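You operate a simulated robot arm through the tools that you are given. There is no shell and no other tool.

Carry out the task below with a simulated two-armed robot. There is one attempt and no reset: what you move stays moved.

## Task
Put the red wipes packet on the grey bench top away on the high left shelf of the steel rack. Fetch the blue book and set it on the brown-edged table top. Pick up the white canister with one hand, pass it to the other hand and put it on the low top from the left of the first film bench. Take the blue scoop and put it on the yellow-edged bench open shelf. Put the grey oblong tub on the yellow-edged bench top away on the blue-edged bench top. Take the brown pad and leave it on top of the black tape roll. Do these in any order. Set down upright: white canister.

It is judged by the outcome, as a careful person would: the job done as asked, and still so three seconds after it is handed in. It fails if anything else is knocked over, pushed out of place, dropped, spilled or broken.

## Robot
Two 7-joint arms with two-finger parallel grippers on one trunk, on a base that drives. Base frame: it is fixed to the floor where the robot stands at the start and does not move with it; the origin is under the middle of the robot, x ahead of it, y to its left, z up; the surface under the hand at the start is at about z = 800. Units: mm, degrees, N and s.
The left shoulder is at the start at [110, 169, 1361], the right one opposite. With the tool pointing down near the work surface each hand reaches from about 440 to 740 mm from the robot's upright axis, wherever it stands, measured 20 degrees to its own side. Places, roughly: black tape roll (12x12x8 cm) [7100, -4300, 800]; blue book (15x8x3 cm) [1000, 0, 800]; blue scoop (11x11x11 cm) [3000, -6000, 900]; blue-edged bench top [9200, -4100, 800]; brown pad (11x7x4 cm) [6500, -5900, 300]; brown-edged table top [3700, -4100, 800]; grey oblong tub (7x11x5 cm) [6300, -5900, 800]; high left shelf of the steel rack [9700, -6300, 1300]; low top of the first film bench (20x59 cm) [1940, 1720, 600]; red wipes packet [750, 0, 750]; white canister (8x8x16 cm) [1200, 100, 400]; yellow-edged bench open shelf [6000, -6000, 300]. Payload 1.57 kg a hand.
The tool frame of a hand sits at the grasp point between the pads (the TCP): z along the fingers, y along the line on which they close. The tips reach 30 mm beyond it. The gripper opens to 80 mm. The fingers are 17 mm wide and 12 mm thick; the gripper's body (40 by 82 mm) begins 80 mm behind the TCP.
Orientation is that of the tool frame in the base frame, as [roll, pitch, yaw] about the fixed x, y, z axes, in that order (R = Rz(yaw) Ry(pitch) Rx(roll)). With the fingers straight down and closing along the base's y, the tool's x points along the base's -x, its y along +y and its z along -z.

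## Interface
- The arms move only by the tool servo_tool. It takes "left_rows", "right_rows" or both (then of equal length, played together; a hand with none holds still); each is text: rows parted by semicolons, each of 7 numbers parted by spaces: the shift along the tool's x, y, z in mm, then the turn, a rotation vector about the tool's x, y, z in degrees, then the opening in per cent of the stroke, from 0 (shut) to 100 (fully open). In form: dx dy dz rx ry rz grip; .... A call has 1 to 20 rows; each row is the pose to reach, as a shift and turn from the pose commanded when the call began, along the tool's axes at that moment. Each row takes 0.2 s and may step no farther than 50 mm and 8.6 degrees from the row before; otherwise, or with a gripper value out of range, the whole call is refused. Where a pose cannot be reached the arm comes as near as it can. A force on the tool above 40 N (or 10 N above the force at the start of the call, whichever is more), or a blocked arm, ends the call early, and 0.2 s more pass. The fingers move at their own pace (about 72 mm/s each) and stop on an object; they squeeze with about 25 N. The grip force told is the motor's: it shows also when the fingers shut on nothing. Time passes only in rows, and 0.2 s behind the last, so rows that repeat a pose let the fingers close. The reply holds the time, the measured pose of the TCP, the force on the tool along the base axes, the opening and the grip force, in the units named above and with some noise, with the torque about the TCP (base axes, N m) and any sound that the robot's microphone picked up.
- Cameras (640 x 400 px; columns grow to the right, rows downward): "scene" is now at [158.3, -13.6, 1546.8]; the picture's right is [-0.16, -0.99, 0.00], its down [-0.73, 0.12, -0.67] and it looks along [0.66, -0.11, -0.74] (base axes); focal length 286 px, centre (320, 200). "left" rides on the left gripper at [72, 7, -122] in its tool frame; the picture's right is [-0.09, 1.00, 0.00], its down [-0.84, -0.08, -0.54] and it looks along [-0.54, -0.05, 0.84] (tool axes); focal length 238 px, centre (320, 200). "right" rides on the right gripper at [72, -7, -122] in its tool frame; the picture's right is [0.09, 1.00, 0.00], its down [-0.84, 0.08, -0.54] and it looks along [-0.54, 0.05, 0.84] (tool axes); focal length 238 px, centre (320, 200). There is no depth. A picture from a camera that has moved, and an enlarged one, comes with that camera's place and axes in the base frame and with its lens.
- capture(camera): a new picture of that camera. It takes no simulated time.
- move_column(by): slides the trunk up (or, below 0, down) by that many mm; the arms and the scene camera ride with it, the base frame stays. It gives what a move gives, with no picture.
- roll_base(legs): drives the robot by 1 to 6 legs, each [ahead, left, turn to the left] in mm, mm and degrees, along the robot's own axes; the way and the turn of a leg run together, so that a leg with both is an arc; at most 1500 mm and 180 degrees a leg. The arms and the cameras ride along, it lands a little off, and it stops where it bumps. It gives what a move gives.
- head_to(pan, tilt): turns the head with the scene camera to pan (to the left, within 86 degrees either way) and tilt (down, from -29 to 69), counted from straight ahead of the robot. It gives what a move gives.
- enlarge(camera, box): a new picture of the part [left, top, right, bottom] of that camera's present view, enlarged. It takes no simulated time.
- sign_off(): hands the job in; it is judged then, once.

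Nothing tells you exact positions but the pictures and the camera data. Unless the task says otherwise, let go and move clear before handing in.

The tools are called after "Request:" as a command line: name --argument value ..., lists and objects as JSON in quotes. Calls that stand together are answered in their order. servo_tool: Moves the arms, as the interface text tells. Its arguments: {"type":"object","properties":{"left_rows":{"type":"string"},"right_rows":{"type":"string"}},"required":[]} The other tools are called the same way: move_column (by) slides the trunk up or down; roll_base (legs) drives the base; head_to (pan, tilt) turns the head that bears the scene camera; capture (camera) takes a picture; enlarge (camera, box) takes an enlarged picture of a part of a camera's view; sign_off () hands the job in.

At the start:

```text
time_s: 0.0
left_position: [696.7, 235.2, 1123.0]
left_tool_rot: [-180.0, 0.1, -180.0]
left_contact_force: [-0.1, -0.9, -0.3]
left_torque: [0.02, 0.03, 0.02]
left_gripper_width: 80.2
left_grasp_force: 0.1
right_position: [645.5, -299.5, 1033.8]
right_tool_rot: [-180.0, 0.0, 180.0]
right_contact_force: [-0.4, 0.0, 0.4]
right_torque: [0.04, 0.03, 0.01]
right_gripper_width: 80.2
right_grasp_force: 0.0
trunk travel left (down, up): [-675.0, 215.0]
robot x, y, heading: [0.9, -0.3, 0.1]
head pan, tilt: [-9.5, 48.1]
```

scene: 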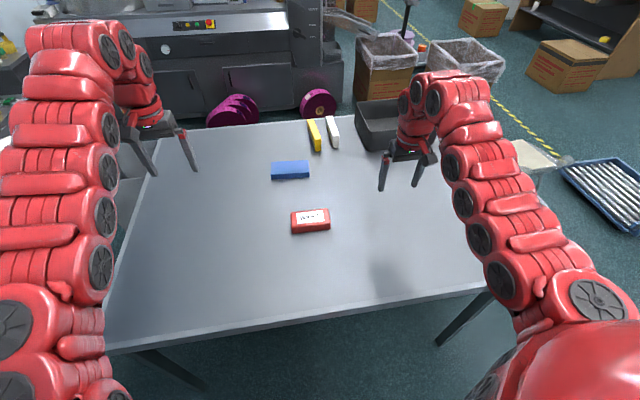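
right: 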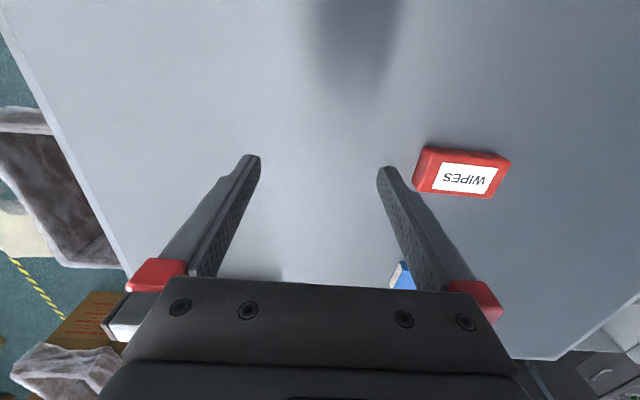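
left: 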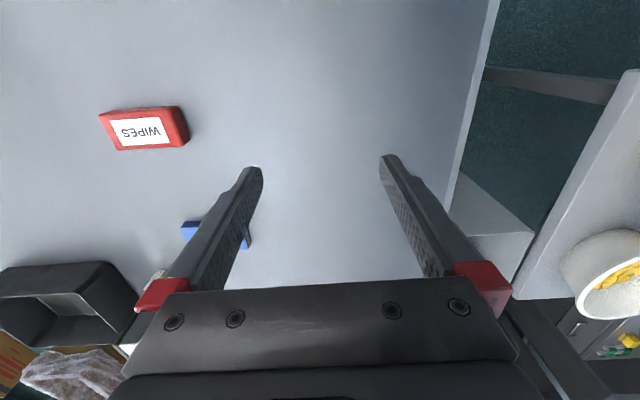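

I see the grey bench ahead with the red wipes packet near (750, 0) and the blue book behind it. I'll look around the room before I move anything.

Request:
head_to --pan 60 --tilt 20

Request:
capture --camera "scene"

Request:
head_to --pan 0 --tilt 15

Request:
capture --camera "scene"

Request:
head_to --pan -60 --tilt 15

Request:
capture --camera "scene"

```text
time_s: 1.4
left_position: [698.0, 236.9, 1121.0]
left_tool_rot: [179.9, 0.0, -179.9]
left_contact_force: [0.2, -0.9, -0.4]
left_torque: [0.01, 0.02, -0.03]
left_gripper_width: 80.2
left_grasp_force: 0.1
right_position: [645.8, -299.9, 1033.9]
right_tool_rot: [180.0, 0.0, -179.9]
right_contact_force: [0.6, 0.4, -0.3]
right_torque: [-0.01, 0.01, 0.02]
right_gripper_width: 79.8
right_grasp_force: 0.0
trunk travel left (down, up): [-675.0, 215.0]
robot x, y, heading: [1.0, 1.0, 0.1]
head pan, tilt: [60.0, 20.0]
```

```text
taken
camera scene: at [127.3, 80.0, 1589.7], right [0.87, -0.5, 0.0], down [-0.17, -0.3, -0.94], along [0.47, 0.81, -0.34], focal length 286 px, centre (320, 200)
```

scene: 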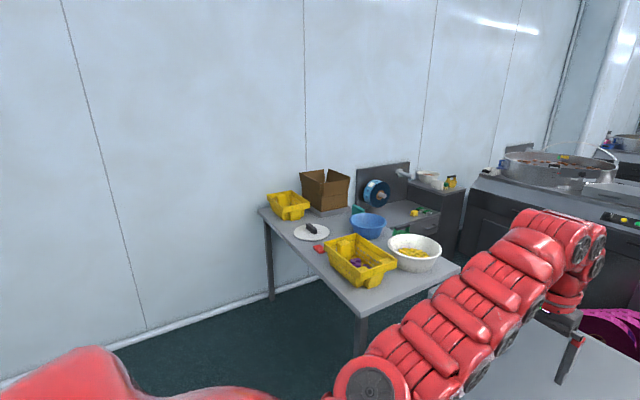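

```text
time_s: 2.7
left_position: [697.5, 235.4, 1121.7]
left_tool_rot: [-180.0, 0.1, 180.0]
left_contact_force: [0.3, -0.2, 0.1]
left_torque: [0.01, 0.02, -0.01]
left_gripper_width: 80.3
left_grasp_force: 0.0
right_position: [644.8, -301.0, 1033.6]
right_tool_rot: [179.9, 0.1, -180.0]
right_contact_force: [0.0, -0.4, 0.0]
right_torque: [0.0, -0.01, 0.04]
right_gripper_width: 80.0
right_grasp_force: 0.2
trunk travel left (down, up): [-675.0, 215.0]
robot x, y, heading: [-4.3, 0.5, -0.1]
head pan, tilt: [0.0, 15.0]
```

```text
taken
camera scene: at [174.1, -0.5, 1597.9], right [0.0, -1.0, 0.0], down [-0.26, 0.0, -0.97], along [0.97, 0.0, -0.26], focal length 286 px, centre (320, 200)
```

scene: 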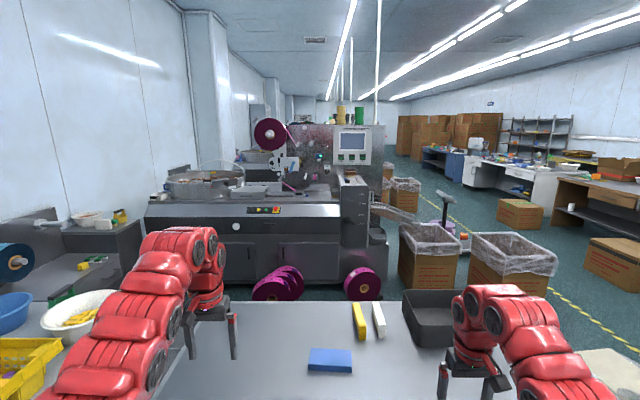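

```text
time_s: 4.0
left_position: [697.5, 237.4, 1123.2]
left_tool_rot: [-179.9, 0.0, 179.9]
left_contact_force: [-0.5, -0.4, -0.3]
left_torque: [-0.03, 0.02, 0.01]
left_gripper_width: 79.9
left_grasp_force: 0.1
right_position: [645.3, -301.4, 1034.1]
right_tool_rot: [179.9, 0.0, -180.0]
right_contact_force: [0.4, -0.2, -1.1]
right_torque: [0.04, -0.01, 0.03]
right_gripper_width: 80.1
right_grasp_force: 0.0
trunk travel left (down, up): [-675.0, 215.0]
robot x, y, heading: [-2.4, -0.5, -0.2]
head pan, tilt: [-60.0, 15.0]
```

```text
taken
camera scene: at [127.4, -81.5, 1597.9], right [-0.87, -0.5, 0.0], down [-0.13, 0.22, -0.97], along [0.48, -0.84, -0.26], focal length 286 px, centre (320, 200)
```

scene: 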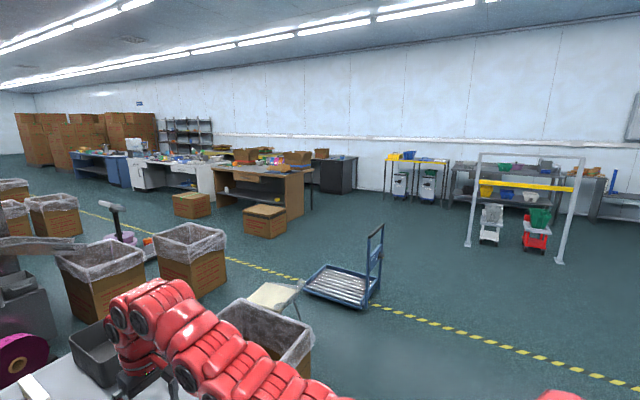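

The room is large: a film machine is ahead, more benches run along the right wall, and a steel rack stands in the far corner. I'll zoom in on the far benches and on the view ahead.

Request:
enlarge --camera "scene" --box '[60, 100, 360, 240]'

Request:
enlarge --camera "scene" --box '[360, 130, 640, 270]'

Request:
head_to --pan -30 --tilt 10

Request:
enlarge --camera "scene" --box '[200, 100, 500, 250]'

Request:
head_to --pan 0 --tilt 45

Request:
capture --camera "scene"

Request:
head_to --pan 40 --tilt 30

Request:
capture --camera "scene"

```text
2.13 times, centred on (210, 170) of scene
camera zoom: at [127.4, -81.5, 1597.9], right [-0.87, -0.5, 0.0], down [-0.13, 0.22, -0.97], along [0.48, -0.84, -0.26], focal length 611 px, centre (555, 264)
```

zoom: 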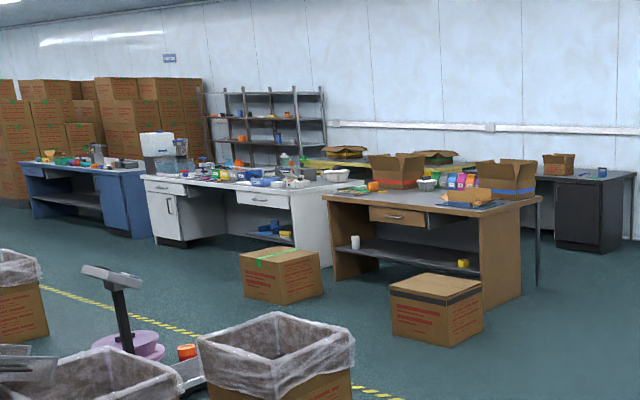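

```text
2.29 times, centred on (500, 200) of scene
camera zoom: at [127.4, -81.5, 1597.9], right [-0.87, -0.5, 0.0], down [-0.13, 0.22, -0.97], along [0.48, -0.84, -0.26], focal length 654 px, centre (-91, 200)
```

zoom: 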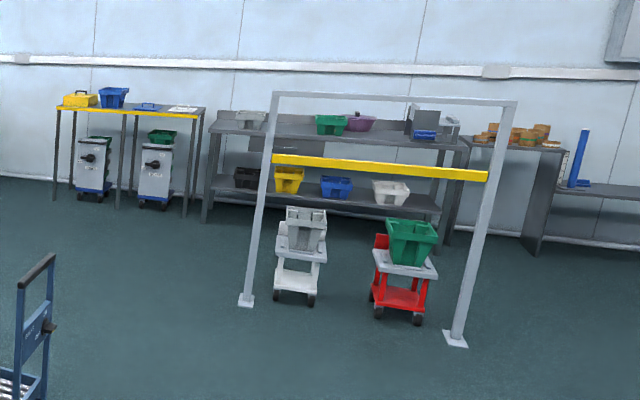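

```text
time_s: 5.0
left_position: [697.8, 236.4, 1121.2]
left_tool_rot: [179.9, 0.0, 180.0]
left_contact_force: [0.1, 0.0, -0.4]
left_torque: [0.0, 0.02, -0.03]
left_gripper_width: 80.0
left_grasp_force: 0.0
right_position: [644.9, -300.2, 1034.1]
right_tool_rot: [-180.0, 0.0, -180.0]
right_contact_force: [0.2, -0.5, -0.6]
right_torque: [0.01, 0.0, -0.02]
right_gripper_width: 79.7
right_grasp_force: 0.0
trunk travel left (down, up): [-675.0, 215.0]
robot x, y, heading: [0.0, -2.4, 0.0]
head pan, tilt: [-30.0, 10.0]
```

```text
2.13 times, centred on (350, 175) of scene
camera zoom: at [161.1, -47.2, 1606.0], right [-0.5, -0.87, 0.0], down [-0.15, 0.09, -0.98], along [0.85, -0.49, -0.17], focal length 611 px, centre (256, 253)
```

zoom: 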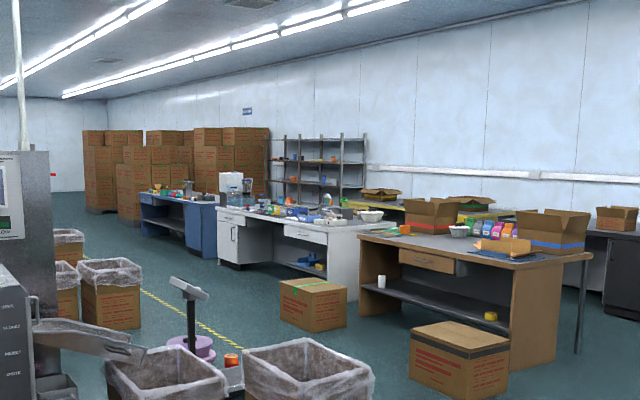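

```text
time_s: 6.0
left_position: [696.4, 236.9, 1121.2]
left_tool_rot: [-179.9, 0.1, -180.0]
left_contact_force: [0.1, -1.0, -0.3]
left_torque: [0.03, 0.04, 0.01]
left_gripper_width: 80.0
left_grasp_force: 0.1
right_position: [645.1, -301.0, 1034.3]
right_tool_rot: [-179.9, 0.0, 180.0]
right_contact_force: [0.9, -0.3, 0.1]
right_torque: [0.02, -0.03, 0.04]
right_gripper_width: 80.1
right_grasp_force: 0.1
trunk travel left (down, up): [-675.0, 215.0]
robot x, y, heading: [-1.2, 1.9, -0.0]
head pan, tilt: [0.0, 45.0]
```

```text
taken
camera scene: at [162.0, -0.7, 1551.1], right [0.0, -1.0, 0.0], down [-0.71, 0.0, -0.71], along [0.71, 0.0, -0.71], focal length 286 px, centre (320, 200)
```

scene: 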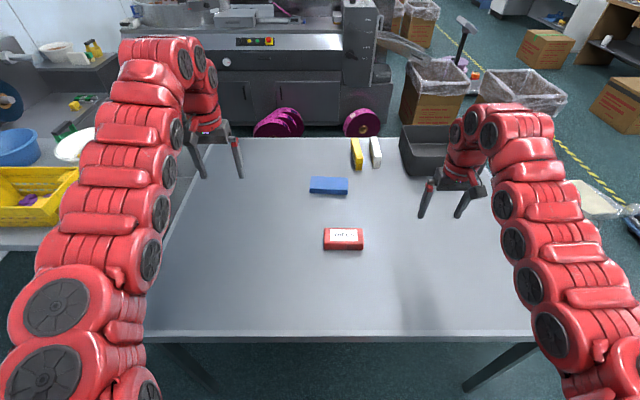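

```text
time_s: 7.0
left_position: [697.8, 236.4, 1121.6]
left_tool_rot: [180.0, 0.1, 179.9]
left_contact_force: [0.1, -1.1, 0.0]
left_torque: [-0.01, 0.02, -0.02]
left_gripper_width: 79.8
left_grasp_force: 0.0
right_position: [644.4, -300.3, 1033.7]
right_tool_rot: [-179.9, 0.0, 180.0]
right_contact_force: [0.7, -0.4, 0.3]
right_torque: [0.02, 0.01, -0.02]
right_gripper_width: 79.9
right_grasp_force: 0.0
trunk travel left (down, up): [-675.0, 215.0]
robot x, y, heading: [0.3, -1.4, -0.2]
head pan, tilt: [40.0, 30.0]
```

```text
taken
camera scene: at [150.0, 57.4, 1573.7], right [0.64, -0.77, 0.0], down [-0.38, -0.32, -0.87], along [0.66, 0.56, -0.5], focal length 286 px, centre (320, 200)
```

scene: 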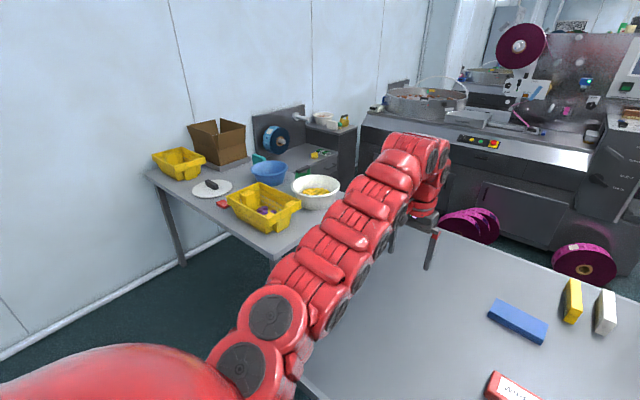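

The bench top spans about x 436–1414, with the film machine behind it and a side table on the left. The canister should be lower down, around z = 400. I'll check both sides, then back away and look underneath.

Request:
head_to --pan 86 --tilt 30

Request:
capture --camera "scene"

Request:
head_to --pan -86 --tilt 30

Request:
capture --camera "scene"

```text
time_s: 8.2
left_position: [697.0, 236.3, 1122.2]
left_tool_rot: [180.0, 0.0, -180.0]
left_contact_force: [0.4, -0.4, -0.2]
left_torque: [0.01, 0.0, -0.01]
left_gripper_width: 80.1
left_grasp_force: 0.1
right_position: [644.2, -299.5, 1034.9]
right_tool_rot: [-180.0, 0.0, 179.9]
right_contact_force: [0.1, 0.9, -0.1]
right_torque: [-0.01, 0.02, 0.02]
right_gripper_width: 79.9
right_grasp_force: 0.0
trunk travel left (down, up): [-675.0, 215.0]
robot x, y, heading: [-0.2, -0.5, -0.1]
head pan, tilt: [85.9, 30.0]
```

```text
taken
camera scene: at [87.1, 89.6, 1573.7], right [1.0, -0.07, 0.0], down [-0.04, -0.5, -0.87], along [0.06, 0.86, -0.5], focal length 286 px, centre (320, 200)
```

scene: 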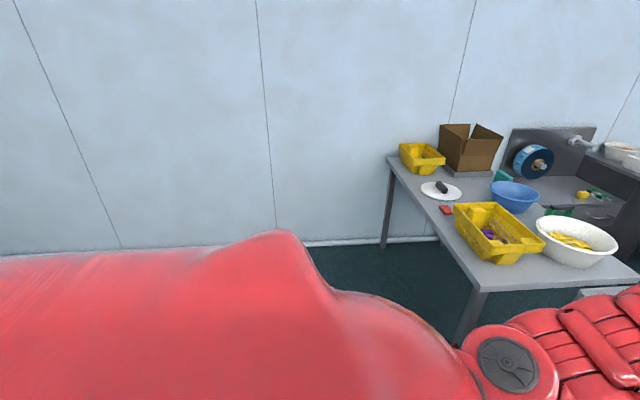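

```text
time_s: 10.8
left_position: [697.1, 237.1, 1120.5]
left_tool_rot: [179.9, 0.0, -179.9]
left_contact_force: [0.9, 0.1, -0.1]
left_torque: [-0.01, 0.04, 0.0]
left_gripper_width: 79.9
left_grasp_force: 0.0
right_position: [644.9, -300.2, 1033.1]
right_tool_rot: [180.0, 0.0, -180.0]
right_contact_force: [-0.3, -0.5, -0.3]
right_torque: [0.0, 0.02, -0.03]
right_gripper_width: 80.0
right_grasp_force: 0.1
trunk travel left (down, up): [-675.0, 215.0]
robot x, y, heading: [1.3, -0.5, -0.1]
head pan, tilt: [-85.9, 30.0]
```

```text
taken
camera scene: at [87.1, -90.8, 1573.7], right [-1.0, -0.07, 0.0], down [-0.04, 0.5, -0.87], along [0.06, -0.86, -0.5], focal length 286 px, centre (320, 200)
```

scene: 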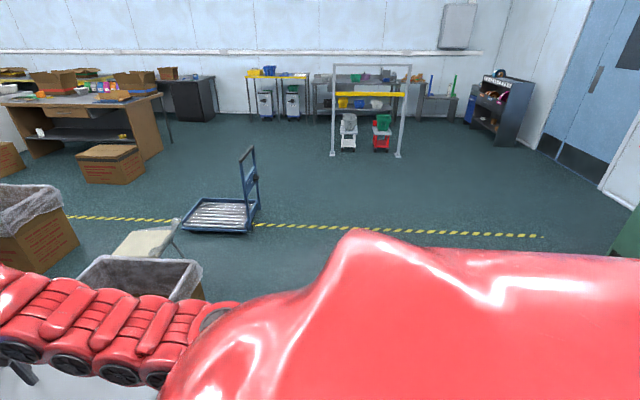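

There is open floor to the right, and the area behind looks clear. I'll back off 700 mm so I can look below the bench top.

Request:
roll_base --legs '[[-700, 0, 0]]'

Request:
head_to --pan 0 --tilt 35

Request:
capture --camera "scene"

```text
time_s: 14.7
left_position: [-9.6, 229.5, 1121.5]
left_tool_rot: [-179.9, 0.0, 179.1]
left_contact_force: [-0.7, -1.2, 0.0]
left_torque: [0.02, -0.01, -0.07]
left_gripper_width: 80.1
left_grasp_force: 0.0
right_position: [-69.6, -305.9, 1034.4]
right_tool_rot: [-180.0, 0.0, 179.1]
right_contact_force: [-0.4, 0.4, -0.5]
right_torque: [0.04, 0.0, -0.01]
right_gripper_width: 80.1
right_grasp_force: 0.1
trunk travel left (down, up): [-675.0, 215.0]
robot x, y, heading: [-712.2, 4.5, -1.3]
head pan, tilt: [-85.9, 30.0]
```

```text
time_s: 16.2
left_position: [-9.8, 230.7, 1121.7]
left_tool_rot: [180.0, 0.0, 179.1]
left_contact_force: [0.0, 0.2, -0.2]
left_torque: [0.0, -0.02, -0.04]
left_gripper_width: 79.7
left_grasp_force: 0.0
right_position: [-69.5, -306.2, 1034.1]
right_tool_rot: [179.9, 0.0, 179.0]
right_contact_force: [-0.1, 0.0, -0.9]
right_torque: [-0.01, 0.03, -0.06]
right_gripper_width: 80.0
right_grasp_force: 0.0
trunk travel left (down, up): [-675.0, 215.0]
robot x, y, heading: [-707.7, 3.8, -0.9]
head pan, tilt: [0.0, 35.0]
```

```text
taken
camera scene: at [-541.0, 2.3, 1565.9], right [-0.02, -1.0, 0.0], down [-0.57, 0.01, -0.82], along [0.82, -0.01, -0.57], focal length 286 px, centre (320, 200)
```

scene: 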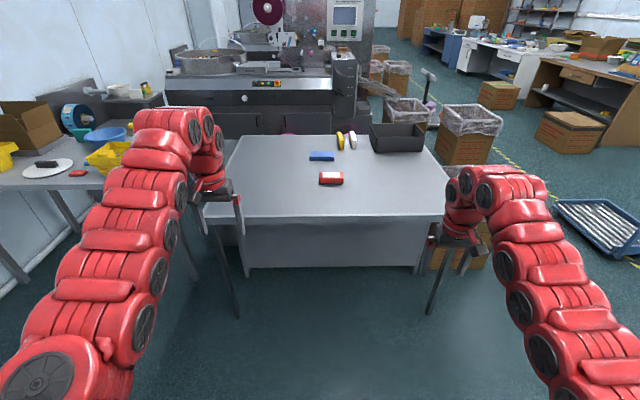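

The bench stands on legs with a grey panel or box beneath its rear. I'll lower the trunk to see under it.

Request:
move_column --by -600

Request:
head_to --pan 0 --tilt 12

Request:
capture --camera "scene"

```text
refused: -600 is not a number from -400 to 400
```

```text
time_s: 17.1
left_position: [-8.7, 230.4, 1120.9]
left_tool_rot: [-180.0, -0.1, 179.2]
left_contact_force: [0.4, 0.7, 0.7]
left_torque: [0.02, -0.02, 0.01]
left_gripper_width: 79.8
left_grasp_force: 0.1
right_position: [-69.8, -305.2, 1034.0]
right_tool_rot: [180.0, 0.0, 179.1]
right_contact_force: [0.1, 0.2, 0.7]
right_torque: [0.04, 0.0, -0.01]
right_gripper_width: 80.0
right_grasp_force: 0.0
trunk travel left (down, up): [-675.0, 215.0]
robot x, y, heading: [-710.1, 8.7, -1.1]
head pan, tilt: [0.0, 12.0]
```

```text
taken
camera scene: at [-535.8, 2.3, 1602.7], right [-0.02, -1.0, 0.0], down [-0.21, 0.0, -0.98], along [0.98, -0.02, -0.21], focal length 286 px, centre (320, 200)
```

scene: 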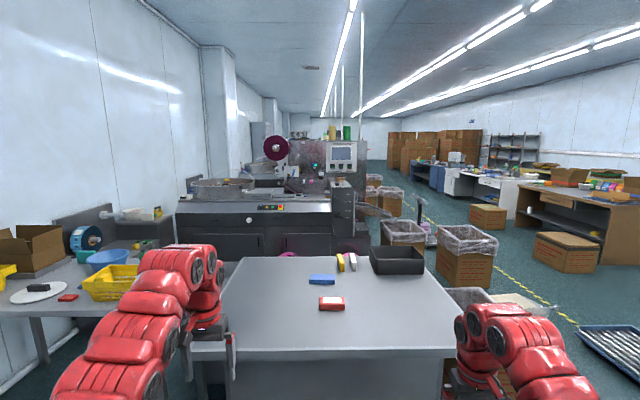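

Request:
move_column --by -400

Request:
move_column --by -200

Request:
capture --camera "scene"

```text
time_s: 20.9
left_position: [-9.1, 230.7, 721.3]
left_tool_rot: [179.9, -0.1, 179.0]
left_contact_force: [-0.1, 0.0, -0.3]
left_torque: [-0.04, -0.02, 0.0]
left_gripper_width: 80.0
left_grasp_force: 0.1
right_position: [-70.1, -304.3, 633.9]
right_tool_rot: [-179.9, 0.0, 179.1]
right_contact_force: [-0.2, 0.5, 0.3]
right_torque: [0.02, -0.02, -0.03]
right_gripper_width: 80.0
right_grasp_force: 0.0
trunk travel left (down, up): [-275.0, 615.0]
robot x, y, heading: [-711.6, 6.3, -0.7]
head pan, tilt: [0.0, 12.0]
```

```text
time_s: 23.1
left_position: [-9.3, 230.7, 522.3]
left_tool_rot: [180.0, 0.0, 179.2]
left_contact_force: [-0.7, 0.2, -0.4]
left_torque: [-0.02, 0.04, -0.03]
left_gripper_width: 79.9
left_grasp_force: 0.0
right_position: [-70.3, -305.0, 434.3]
right_tool_rot: [-180.0, 0.0, 179.1]
right_contact_force: [0.1, 0.0, -0.2]
right_torque: [-0.02, -0.03, -0.03]
right_gripper_width: 80.0
right_grasp_force: 0.1
trunk travel left (down, up): [-75.0, 815.0]
robot x, y, heading: [-708.2, 4.6, -0.9]
head pan, tilt: [0.0, 12.0]
```

```text
taken
camera scene: at [-536.0, 2.3, 1002.8], right [-0.02, -1.0, 0.0], down [-0.21, 0.0, -0.98], along [0.98, -0.02, -0.21], focal length 286 px, centre (320, 200)
```

scene: 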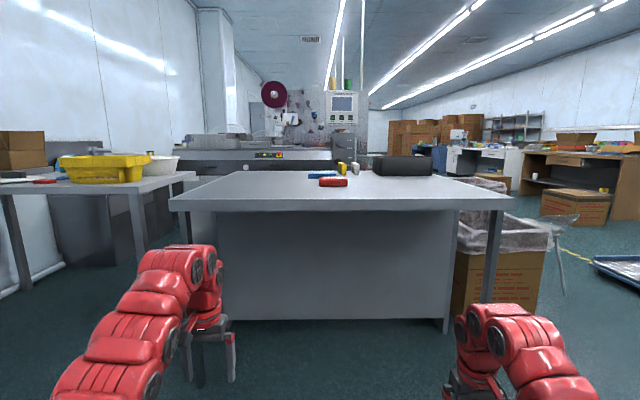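

Below the bench is a grey panel at about x = 900, so the canister shelf must open on the far side. I'll raise the trunk and look for a way round.

Request:
move_column --by 400

Request:
move_column --by 400

Request:
head_to --pan -45 --tilt 30

Request:
capture --camera "scene"

Request:
head_to --pan -86 --tilt 30

Request:
capture --camera "scene"

```text
time_s: 26.9
left_position: [-7.9, 230.1, 921.9]
left_tool_rot: [-180.0, 0.0, 179.1]
left_contact_force: [-0.7, 0.0, -0.5]
left_torque: [0.02, -0.01, 0.03]
left_gripper_width: 79.8
left_grasp_force: 0.0
right_position: [-69.9, -305.1, 834.8]
right_tool_rot: [180.0, 0.0, 179.1]
right_contact_force: [-0.2, -0.1, -0.2]
right_torque: [0.04, 0.02, 0.03]
right_gripper_width: 79.9
right_grasp_force: 0.0
trunk travel left (down, up): [-475.0, 415.0]
robot x, y, heading: [-713.5, 1.3, -1.2]
head pan, tilt: [0.0, 12.0]
```

```text
time_s: 30.8
left_position: [-7.5, 229.9, 1320.5]
left_tool_rot: [-180.0, -0.1, 179.1]
left_contact_force: [0.3, 0.5, 0.4]
left_torque: [-0.02, 0.05, 0.02]
left_gripper_width: 80.0
left_grasp_force: 0.1
right_position: [-69.3, -304.4, 1233.6]
right_tool_rot: [180.0, 0.1, 179.0]
right_contact_force: [-0.5, 0.6, 0.7]
right_torque: [-0.02, 0.01, -0.03]
right_gripper_width: 80.0
right_grasp_force: 0.0
trunk travel left (down, up): [-875.0, 15.0]
robot x, y, heading: [-704.6, 4.9, -0.8]
head pan, tilt: [0.0, 12.0]
```

```text
time_s: 31.9
left_position: [-9.1, 230.0, 1321.6]
left_tool_rot: [180.0, 0.1, 179.1]
left_contact_force: [0.2, 0.2, -0.9]
left_torque: [-0.01, -0.01, 0.0]
left_gripper_width: 80.1
left_grasp_force: 0.1
right_position: [-69.1, -304.5, 1234.7]
right_tool_rot: [180.0, 0.0, 179.1]
right_contact_force: [-0.2, -0.3, -0.8]
right_torque: [0.03, 0.01, -0.02]
right_gripper_width: 79.7
right_grasp_force: 0.1
trunk travel left (down, up): [-875.0, 15.0]
robot x, y, heading: [-710.4, 7.1, -1.0]
head pan, tilt: [-45.0, 30.0]
```

```text
taken
camera scene: at [-566.0, -61.1, 1773.7], right [-0.72, -0.7, 0.0], down [-0.35, 0.36, -0.87], along [0.6, -0.62, -0.5], focal length 286 px, centre (320, 200)
```

scene: 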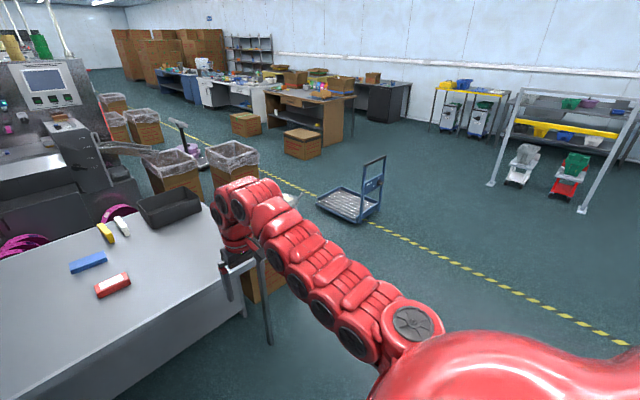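

```text
time_s: 33.0
left_position: [-9.6, 231.2, 1322.7]
left_tool_rot: [180.0, -0.1, 179.1]
left_contact_force: [0.0, 0.4, -0.1]
left_torque: [-0.01, 0.03, -0.01]
left_gripper_width: 80.3
left_grasp_force: 0.1
right_position: [-69.5, -304.3, 1232.8]
right_tool_rot: [-180.0, 0.0, 179.1]
right_contact_force: [-0.6, 0.5, -0.4]
right_torque: [-0.01, -0.01, -0.03]
right_gripper_width: 79.8
right_grasp_force: 0.0
trunk travel left (down, up): [-875.0, 15.0]
robot x, y, heading: [-712.4, 8.4, -0.8]
head pan, tilt: [-85.9, 30.0]
```

```text
taken
camera scene: at [-623.9, -86.5, 1773.7], right [-1.0, -0.06, 0.0], down [-0.03, 0.5, -0.87], along [0.05, -0.86, -0.5], focal length 286 px, centre (320, 200)
```

scene: 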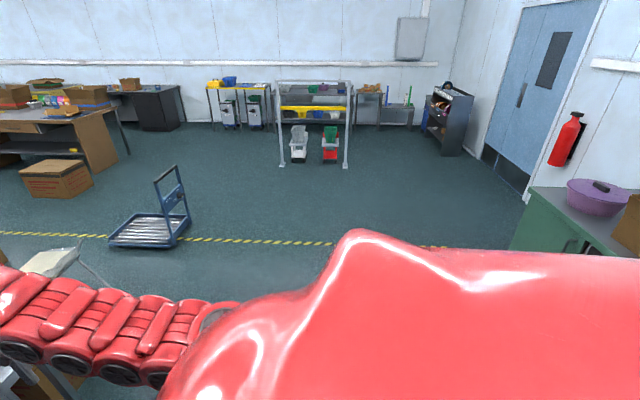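

A chair, bins and a trolley line the right side of the bench. I'll shift right and look along that lane.

Request:
roll_base --legs '[[0, -1300, 0]]'

Request:
head_to --pan 0 --tilt 25

Request:
capture --camera "scene"

Request:
head_to --pan 25 --tilt 25

Request:
capture --camera "scene"

```text
time_s: 39.5
left_position: [-46.9, -1083.3, 1322.1]
left_tool_rot: [180.0, 0.0, 176.8]
left_contact_force: [-0.4, 0.2, 0.4]
left_torque: [0.01, -0.02, 0.0]
left_gripper_width: 79.8
left_grasp_force: 0.1
right_position: [-130.9, -1616.8, 1236.0]
right_tool_rot: [180.0, 0.0, 176.7]
right_contact_force: [0.8, 0.2, 0.4]
right_torque: [0.01, 0.01, 0.0]
right_gripper_width: 80.1
right_grasp_force: 0.1
trunk travel left (down, up): [-875.0, 15.0]
robot x, y, heading: [-757.9, -1278.7, -3.2]
head pan, tilt: [-85.9, 30.0]
```

```text
time_s: 41.1
left_position: [-46.1, -1084.9, 1322.0]
left_tool_rot: [-180.0, 0.0, 176.8]
left_contact_force: [-0.4, 0.0, 0.3]
left_torque: [-0.03, 0.01, -0.01]
left_gripper_width: 80.1
left_grasp_force: 0.2
right_position: [-129.3, -1617.3, 1233.9]
right_tool_rot: [-179.9, -0.1, 176.8]
right_contact_force: [-0.5, 0.2, 0.2]
right_torque: [0.02, -0.03, 0.02]
right_gripper_width: 79.8
right_grasp_force: 0.0
trunk travel left (down, up): [-875.0, 15.0]
robot x, y, heading: [-755.3, -1279.0, -3.1]
head pan, tilt: [0.0, 25.0]
```

```text
taken
camera scene: at [-583.8, -1291.4, 1781.6], right [-0.06, -1.0, 0.0], down [-0.42, 0.02, -0.91], along [0.9, -0.05, -0.42], focal length 286 px, centre (320, 200)
```

scene: 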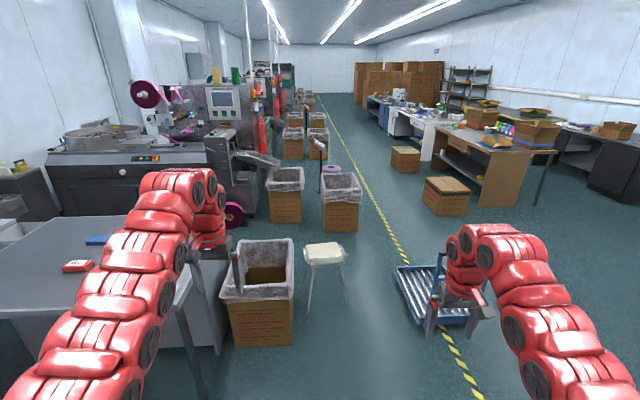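

```text
time_s: 42.0
left_position: [-45.9, -1084.9, 1320.9]
left_tool_rot: [-180.0, -0.1, 176.8]
left_contact_force: [0.8, 0.1, 0.7]
left_torque: [0.0, 0.03, 0.01]
left_gripper_width: 80.1
left_grasp_force: 0.0
right_position: [-129.8, -1616.8, 1233.2]
right_tool_rot: [180.0, 0.0, 176.7]
right_contact_force: [1.3, -0.7, -0.7]
right_torque: [-0.03, 0.01, 0.04]
right_gripper_width: 80.1
right_grasp_force: 0.1
trunk travel left (down, up): [-875.0, 15.0]
robot x, y, heading: [-759.2, -1278.6, -3.0]
head pan, tilt: [25.0, 25.0]
```

```text
taken
camera scene: at [-590.2, -1252.2, 1781.7], right [0.37, -0.93, 0.0], down [-0.39, -0.16, -0.91], along [0.84, 0.34, -0.42], focal length 286 px, centre (320, 200)
```

scene: 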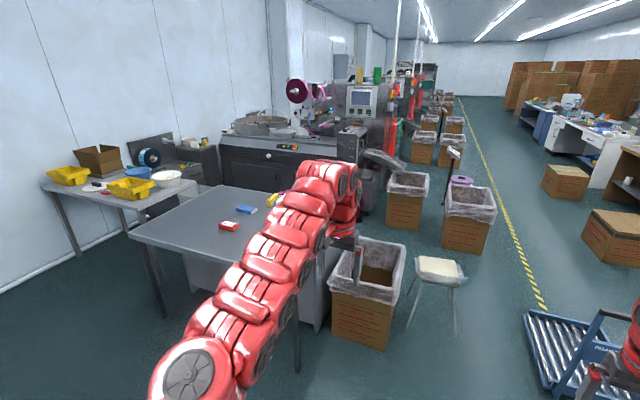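

The way round runs right of the chair, between the chair (around x 1450) and the far bins (around x 2370), into the aisle behind the bench. I'll check the robot's own footprint before driving.

Request:
head_to --pan 0 --tilt 69

Request:
capture --camera "scene"

Request:
head_to --pan -60 --tilt 69

Request:
capture --camera "scene"

Request:
capture --camera "left"

```text
time_s: 43.1
left_position: [-47.1, -1083.9, 1321.0]
left_tool_rot: [-180.0, 0.0, 176.7]
left_contact_force: [-0.8, -0.5, -0.3]
left_torque: [0.0, 0.01, 0.0]
left_gripper_width: 79.9
left_grasp_force: 0.1
right_position: [-128.8, -1617.5, 1233.5]
right_tool_rot: [-179.9, 0.0, 176.7]
right_contact_force: [0.5, 0.0, 0.6]
right_torque: [0.02, -0.01, 0.01]
right_gripper_width: 79.8
right_grasp_force: 0.1
trunk travel left (down, up): [-875.0, 15.0]
robot x, y, heading: [-755.1, -1280.2, -3.5]
head pan, tilt: [0.0, 68.8]
```

```text
taken
camera scene: at [-619.9, -1289.3, 1722.3], right [-0.06, -1.0, 0.0], down [-0.93, 0.05, -0.36], along [0.36, -0.02, -0.93], focal length 286 px, centre (320, 200)
```

scene: 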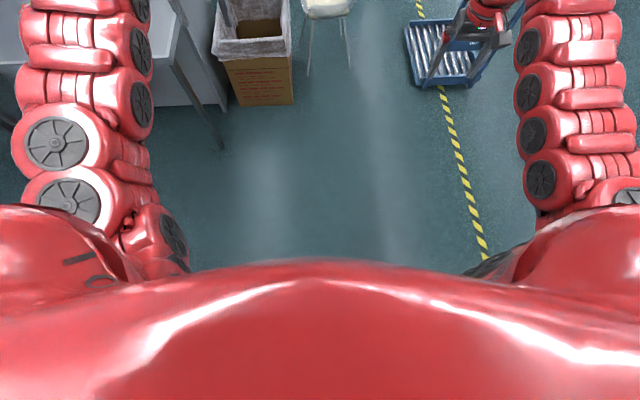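

```text
time_s: 44.4
left_position: [-46.9, -1085.7, 1321.5]
left_tool_rot: [179.9, 0.0, 176.8]
left_contact_force: [-0.3, -0.1, 0.2]
left_torque: [0.02, 0.01, -0.02]
left_gripper_width: 80.1
left_grasp_force: 0.0
right_position: [-129.8, -1615.0, 1232.6]
right_tool_rot: [-179.9, 0.0, 176.8]
right_contact_force: [-0.5, 0.1, -0.3]
right_torque: [0.06, -0.01, 0.0]
right_gripper_width: 80.2
right_grasp_force: 0.0
trunk travel left (down, up): [-875.0, 15.0]
robot x, y, heading: [-754.4, -1282.4, -3.2]
head pan, tilt: [-60.0, 68.8]
```

```text
taken
camera scene: at [-650.6, -1336.1, 1722.2], right [-0.89, -0.45, 0.0], down [-0.42, 0.83, -0.36], along [0.16, -0.32, -0.93], focal length 286 px, centre (320, 200)
```

scene: 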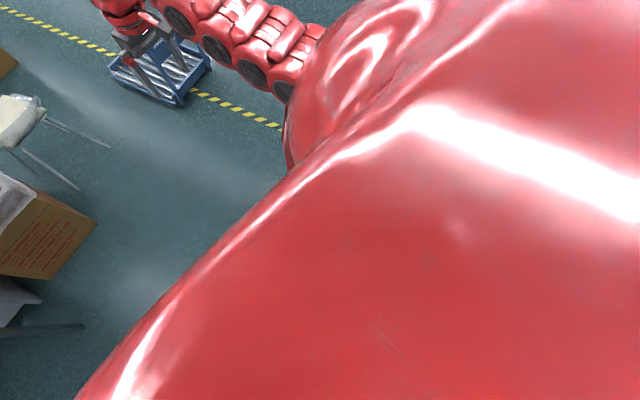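

```text
taken
camera left: at [-118.0, -1073.4, 1443.4], right [0.15, 0.99, 0.0], down [0.83, -0.12, 0.54], along [0.54, -0.08, -0.84], focal length 238 px, centre (320, 200)
```

left: 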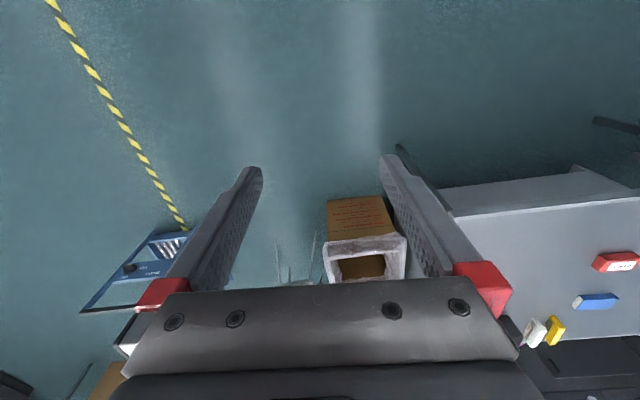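

The shoulder shells hide the base, so I'll turn the left hand's camera round to look back at it.

Request:
servo_tool --left_rows "0 0 0 0 0 8.5 100;0 0 0 0 0 17 100;0 0 0 0 0 25.5 100;0 0 0 0 0 34 100;0 0 0 0 0 42.5 100;0 0 0 0 0 51 100;0 0 0 0 0 59.5 100;0 0 0 0 0 68 100;0 0 0 0 0 76.5 100;0 0 0 0 0 85 100;0 0 0 0 0 93.5 100;0 0 0 0 0 102 100;0 0 0 0 0 110.5 100;0 0 0 0 0 119 100;0 0 0 0 0 127.5 100;0 0 0 0 0 136 100;0 0 0 0 0 144.5 100;0 0 0 0 0 153 100"

Request:
capture --camera "left"

```text
time_s: 48.2
left_position: [-46.4, -1084.8, 1321.8]
left_tool_rot: [180.0, 0.0, 23.6]
left_contact_force: [0.1, 0.6, 0.6]
left_torque: [-0.02, 0.03, 0.02]
left_gripper_width: 80.2
left_grasp_force: 0.1
right_position: [-130.2, -1617.4, 1233.3]
right_tool_rot: [-180.0, 0.0, 176.8]
right_contact_force: [-0.1, -0.4, -0.4]
right_torque: [0.03, -0.02, 0.0]
right_gripper_width: 80.2
right_grasp_force: 0.1
trunk travel left (down, up): [-875.0, 15.0]
robot x, y, heading: [-756.3, -1280.9, -3.1]
head pan, tilt: [-60.0, 68.8]
```

```text
taken
camera left: at [21.9, -1061.3, 1443.5], right [0.31, -0.95, 0.0], down [-0.8, -0.26, 0.54], along [-0.52, -0.17, -0.84], focal length 238 px, centre (320, 200)
```

left: 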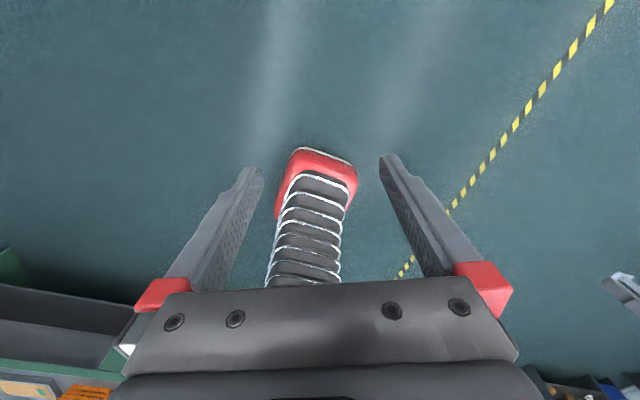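

The base is small, roughly ±210 mm wide and 200 mm to the front. I'll restore the wrist, then go around the trolley on the right and approach the aisle behind the bench.

Request:
servo_tool --left_rows "0 0 0 0 0 -8.5 100;0 0 0 0 0 -17 100;0 0 0 0 0 -25.5 100;0 0 0 0 0 -34 100;0 0 0 0 0 -42.5 100;0 0 0 0 0 -51 100;0 0 0 0 0 -59.5 100;0 0 0 0 0 -68 100;0 0 0 0 0 -76.5 100;0 0 0 0 0 -85 100;0 0 0 0 0 -93.5 100;0 0 0 0 0 -102 100;0 0 0 0 0 -110.5 100;0 0 0 0 0 -119 100;0 0 0 0 0 -127.5 100;0 0 0 0 0 -136 100;0 0 0 0 0 -144.5 100;0 0 0 0 0 -153 100"

Request:
roll_base --legs '[[0, -1450, 0]]'

Request:
head_to --pan 0 --tilt 30

Request:
capture --camera "scene"

```text
time_s: 52.0
left_position: [-47.3, -1084.7, 1320.9]
left_tool_rot: [180.0, -0.1, 176.9]
left_contact_force: [0.4, -0.3, 0.0]
left_torque: [0.02, -0.02, 0.01]
left_gripper_width: 80.3
left_grasp_force: 0.0
right_position: [-128.4, -1617.1, 1233.9]
right_tool_rot: [179.9, 0.0, 176.8]
right_contact_force: [-1.0, -0.2, -0.3]
right_torque: [0.01, 0.02, 0.0]
right_gripper_width: 79.7
right_grasp_force: 0.1
trunk travel left (down, up): [-875.0, 15.0]
robot x, y, heading: [-754.0, -1279.3, -3.2]
head pan, tilt: [-60.0, 68.8]
```

```text
time_s: 59.1
left_position: [-132.0, -2519.2, 1321.1]
left_tool_rot: [-179.9, 0.0, 176.3]
left_contact_force: [0.0, 0.6, -0.6]
left_torque: [0.02, -0.01, -0.01]
left_gripper_width: 79.9
left_grasp_force: 0.1
right_position: [-219.2, -3052.6, 1234.0]
right_tool_rot: [-180.0, 0.0, 176.3]
right_contact_force: [-0.1, -0.3, -0.4]
right_torque: [-0.05, -0.02, 0.01]
right_gripper_width: 79.8
right_grasp_force: 0.1
trunk travel left (down, up): [-875.0, 15.0]
robot x, y, heading: [-839.8, -2714.8, -3.5]
head pan, tilt: [-60.0, 68.8]
```

```text
time_s: 60.4
left_position: [-131.6, -2520.8, 1321.2]
left_tool_rot: [180.0, 0.0, 176.3]
left_contact_force: [0.5, 0.2, -0.4]
left_torque: [0.02, 0.04, 0.01]
left_gripper_width: 80.0
left_grasp_force: 0.0
right_position: [-219.8, -3052.6, 1234.0]
right_tool_rot: [-179.9, 0.0, 176.3]
right_contact_force: [-0.4, 0.6, -0.6]
right_torque: [-0.01, -0.01, -0.01]
right_gripper_width: 80.0
right_grasp_force: 0.0
trunk travel left (down, up): [-875.0, 15.0]
robot x, y, heading: [-843.4, -2707.0, -3.8]
head pan, tilt: [0.0, 30.0]
```

```text
taken
camera scene: at [-672.8, -2722.1, 1773.6], right [-0.07, -1.0, 0.0], down [-0.5, 0.03, -0.87], along [0.86, -0.06, -0.5], focal length 286 px, centre (320, 200)
```

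scene: 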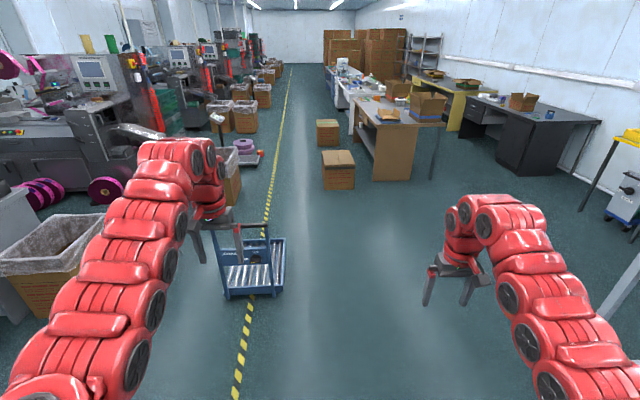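

The trolley's right edge is near y = −2550, so I'll shift right a little more, straighten up, and go forward past it.

Request:
roll_base --legs '[[0, -300, 3.6], [1400, 0, 0]]'

Request:
capture --camera "scene"

Request:
head_to --pan 50 --tilt 30

Request:
capture --camera "scene"

```text
time_s: 69.1
left_position: [1263.7, -2798.4, 1321.6]
left_tool_rot: [180.0, -0.1, 179.2]
left_contact_force: [-0.9, 0.8, 1.2]
left_torque: [0.02, -0.02, -0.04]
left_gripper_width: 80.2
left_grasp_force: 0.0
right_position: [1203.8, -3334.2, 1233.3]
right_tool_rot: [-179.9, -0.2, 179.1]
right_contact_force: [-1.0, -0.4, 0.2]
right_torque: [0.01, -0.02, 0.0]
right_gripper_width: 80.0
right_grasp_force: 0.1
trunk travel left (down, up): [-875.0, 15.0]
robot x, y, heading: [566.3, -3017.8, -1.1]
head pan, tilt: [0.0, 30.0]
```

```text
taken
camera scene: at [733.9, -3027.2, 1773.7], right [-0.02, -1.0, 0.0], down [-0.5, 0.01, -0.87], along [0.87, -0.01, -0.5], focal length 286 px, centre (320, 200)
```

scene: 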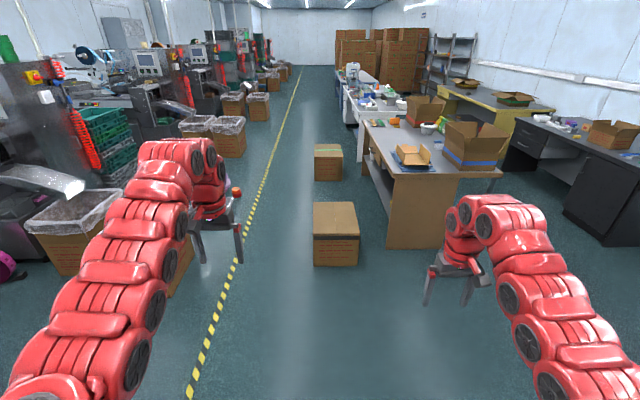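

```text
time_s: 70.3
left_position: [1264.3, -2799.0, 1322.4]
left_tool_rot: [-180.0, -0.1, 179.1]
left_contact_force: [0.1, 0.1, -0.1]
left_torque: [0.0, 0.06, 0.0]
left_gripper_width: 79.7
left_grasp_force: 0.1
right_position: [1204.3, -3335.0, 1234.2]
right_tool_rot: [179.9, 0.1, 179.1]
right_contact_force: [0.1, 0.1, 0.4]
right_torque: [-0.03, -0.01, 0.02]
right_gripper_width: 80.0
right_grasp_force: 0.0
trunk travel left (down, up): [-875.0, 15.0]
robot x, y, heading: [563.7, -3027.1, -0.8]
head pan, tilt: [50.0, 30.0]
```

```text
taken
camera scene: at [703.2, -2957.5, 1773.7], right [0.76, -0.66, 0.0], down [-0.33, -0.38, -0.87], along [0.57, 0.65, -0.5], focal length 286 px, centre (320, 200)
```

scene: 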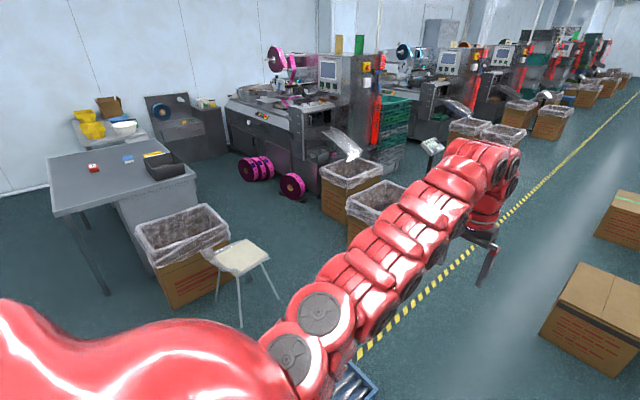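

The aisle between the bench (x up to 1414) and the purple rolls (x about 2430) is wide enough. I'll drive forward to x ≈ 1900, turn to face −x, and then move sideways into it.

Request:
roll_base --legs '[[1335, 0, 1], [0, 0, 90], [0, 0, 90]]'

Request:
head_to --pan -60 --tilt 35

Request:
capture --camera "scene"

```text
time_s: 84.5
left_position: [1177.0, -3281.3, 1322.4]
left_tool_rot: [180.0, 0.0, 0.4]
left_contact_force: [0.4, -0.7, -0.1]
left_torque: [0.01, -0.01, 0.0]
left_gripper_width: 79.9
left_grasp_force: 0.1
right_position: [1228.5, -2745.2, 1234.0]
right_tool_rot: [179.9, 0.0, 0.3]
right_contact_force: [-0.5, 0.0, -0.1]
right_torque: [0.0, 0.02, -0.01]
right_gripper_width: 80.0
right_grasp_force: 0.0
trunk travel left (down, up): [-875.0, 15.0]
robot x, y, heading: [1870.5, -3039.4, -179.9]
head pan, tilt: [50.0, 30.0]
```

```text
time_s: 86.4
left_position: [1178.7, -3281.1, 1321.0]
left_tool_rot: [-180.0, 0.0, 0.3]
left_contact_force: [0.4, -0.1, -0.8]
left_torque: [-0.03, 0.01, 0.0]
left_gripper_width: 79.6
left_grasp_force: 0.0
right_position: [1229.0, -2744.9, 1234.4]
right_tool_rot: [-180.0, 0.0, 0.3]
right_contact_force: [0.3, 0.0, -0.2]
right_torque: [0.02, 0.02, -0.03]
right_gripper_width: 80.2
right_grasp_force: 0.0
trunk travel left (down, up): [-875.0, 15.0]
robot x, y, heading: [1875.1, -3042.8, -179.7]
head pan, tilt: [-60.0, 35.0]
```

```text
taken
camera scene: at [1750.2, -2967.2, 1765.9], right [0.86, 0.5, 0.0], down [0.29, -0.5, -0.82], along [-0.41, 0.71, -0.57], focal length 286 px, centre (320, 200)
```

scene: 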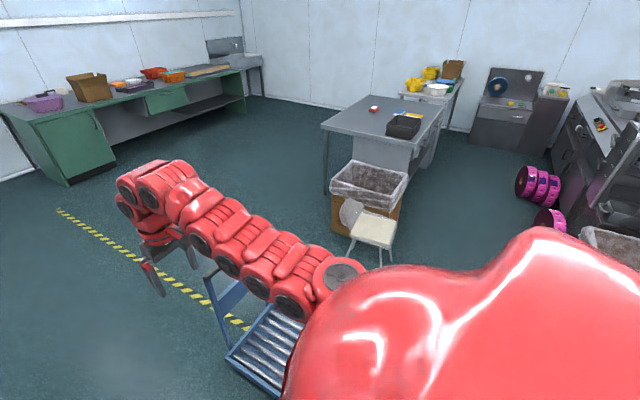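

I'm now at (1872, −3040) facing −x. I'll move right (towards +y) along x ≈ 1900 in two steps.

Request:
roll_base --legs '[[-30, -1400, 0]]'

Request:
head_to --pan -86 --tilt 40

Request:
capture --camera "scene"

Request:
head_to --pan -40 --tilt 40

Request:
capture --camera "scene"

```text
time_s: 93.4
left_position: [1187.0, -1896.8, 1321.3]
left_tool_rot: [180.0, -0.1, 2.3]
left_contact_force: [-0.2, -0.1, 0.1]
left_torque: [0.01, -0.01, 0.01]
left_gripper_width: 80.2
left_grasp_force: 0.1
right_position: [1218.6, -1359.9, 1234.1]
right_tool_rot: [179.9, 0.0, 2.1]
right_contact_force: [-0.4, 0.0, -0.7]
right_torque: [-0.04, -0.03, 0.0]
right_gripper_width: 79.9
right_grasp_force: 0.0
trunk travel left (down, up): [-875.0, 15.0]
robot x, y, heading: [1877.2, -1636.6, -178.0]
head pan, tilt: [-60.0, 35.0]
```

```text
time_s: 94.3
left_position: [1186.8, -1896.8, 1322.4]
left_tool_rot: [180.0, -0.1, 2.3]
left_contact_force: [-0.7, 0.5, -0.1]
left_torque: [0.01, -0.01, 0.02]
left_gripper_width: 80.1
left_grasp_force: 0.1
right_position: [1219.9, -1358.7, 1233.9]
right_tool_rot: [-179.9, 0.0, 2.1]
right_contact_force: [0.4, -0.2, -0.6]
right_torque: [-0.02, 0.02, -0.03]
right_gripper_width: 80.0
right_grasp_force: 0.0
trunk travel left (down, up): [-875.0, 15.0]
robot x, y, heading: [1872.2, -1631.2, -178.2]
head pan, tilt: [-85.9, 40.0]
```

```text
taken
camera scene: at [1785.7, -1553.5, 1758.4], right [0.99, 0.11, 0.0], down [0.07, -0.64, -0.77], along [-0.08, 0.76, -0.64], focal length 286 px, centre (320, 200)
```

scene: 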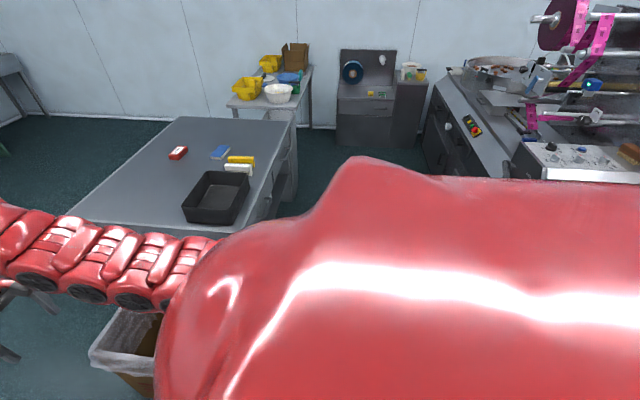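

```text
time_s: 95.5
left_position: [1186.2, -1895.7, 1321.5]
left_tool_rot: [179.9, -0.1, 2.2]
left_contact_force: [-0.8, 0.6, 0.7]
left_torque: [0.02, -0.01, 0.01]
left_gripper_width: 80.0
left_grasp_force: 0.1
right_position: [1218.3, -1357.5, 1233.2]
right_tool_rot: [180.0, 0.0, 2.2]
right_contact_force: [-0.3, -0.8, 0.6]
right_torque: [0.0, 0.02, 0.0]
right_gripper_width: 79.8
right_grasp_force: 0.1
trunk travel left (down, up): [-875.0, 15.0]
robot x, y, heading: [1874.4, -1634.7, -178.1]
head pan, tilt: [-40.0, 40.0]
```

```text
taken
camera scene: at [1727.9, -1585.7, 1758.3], right [0.61, 0.79, 0.0], down [0.51, -0.4, -0.77], along [-0.6, 0.47, -0.64], focal length 286 px, centre (320, 200)
```

scene: 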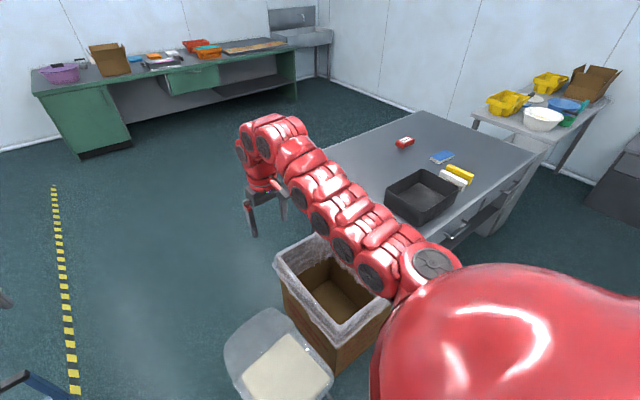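

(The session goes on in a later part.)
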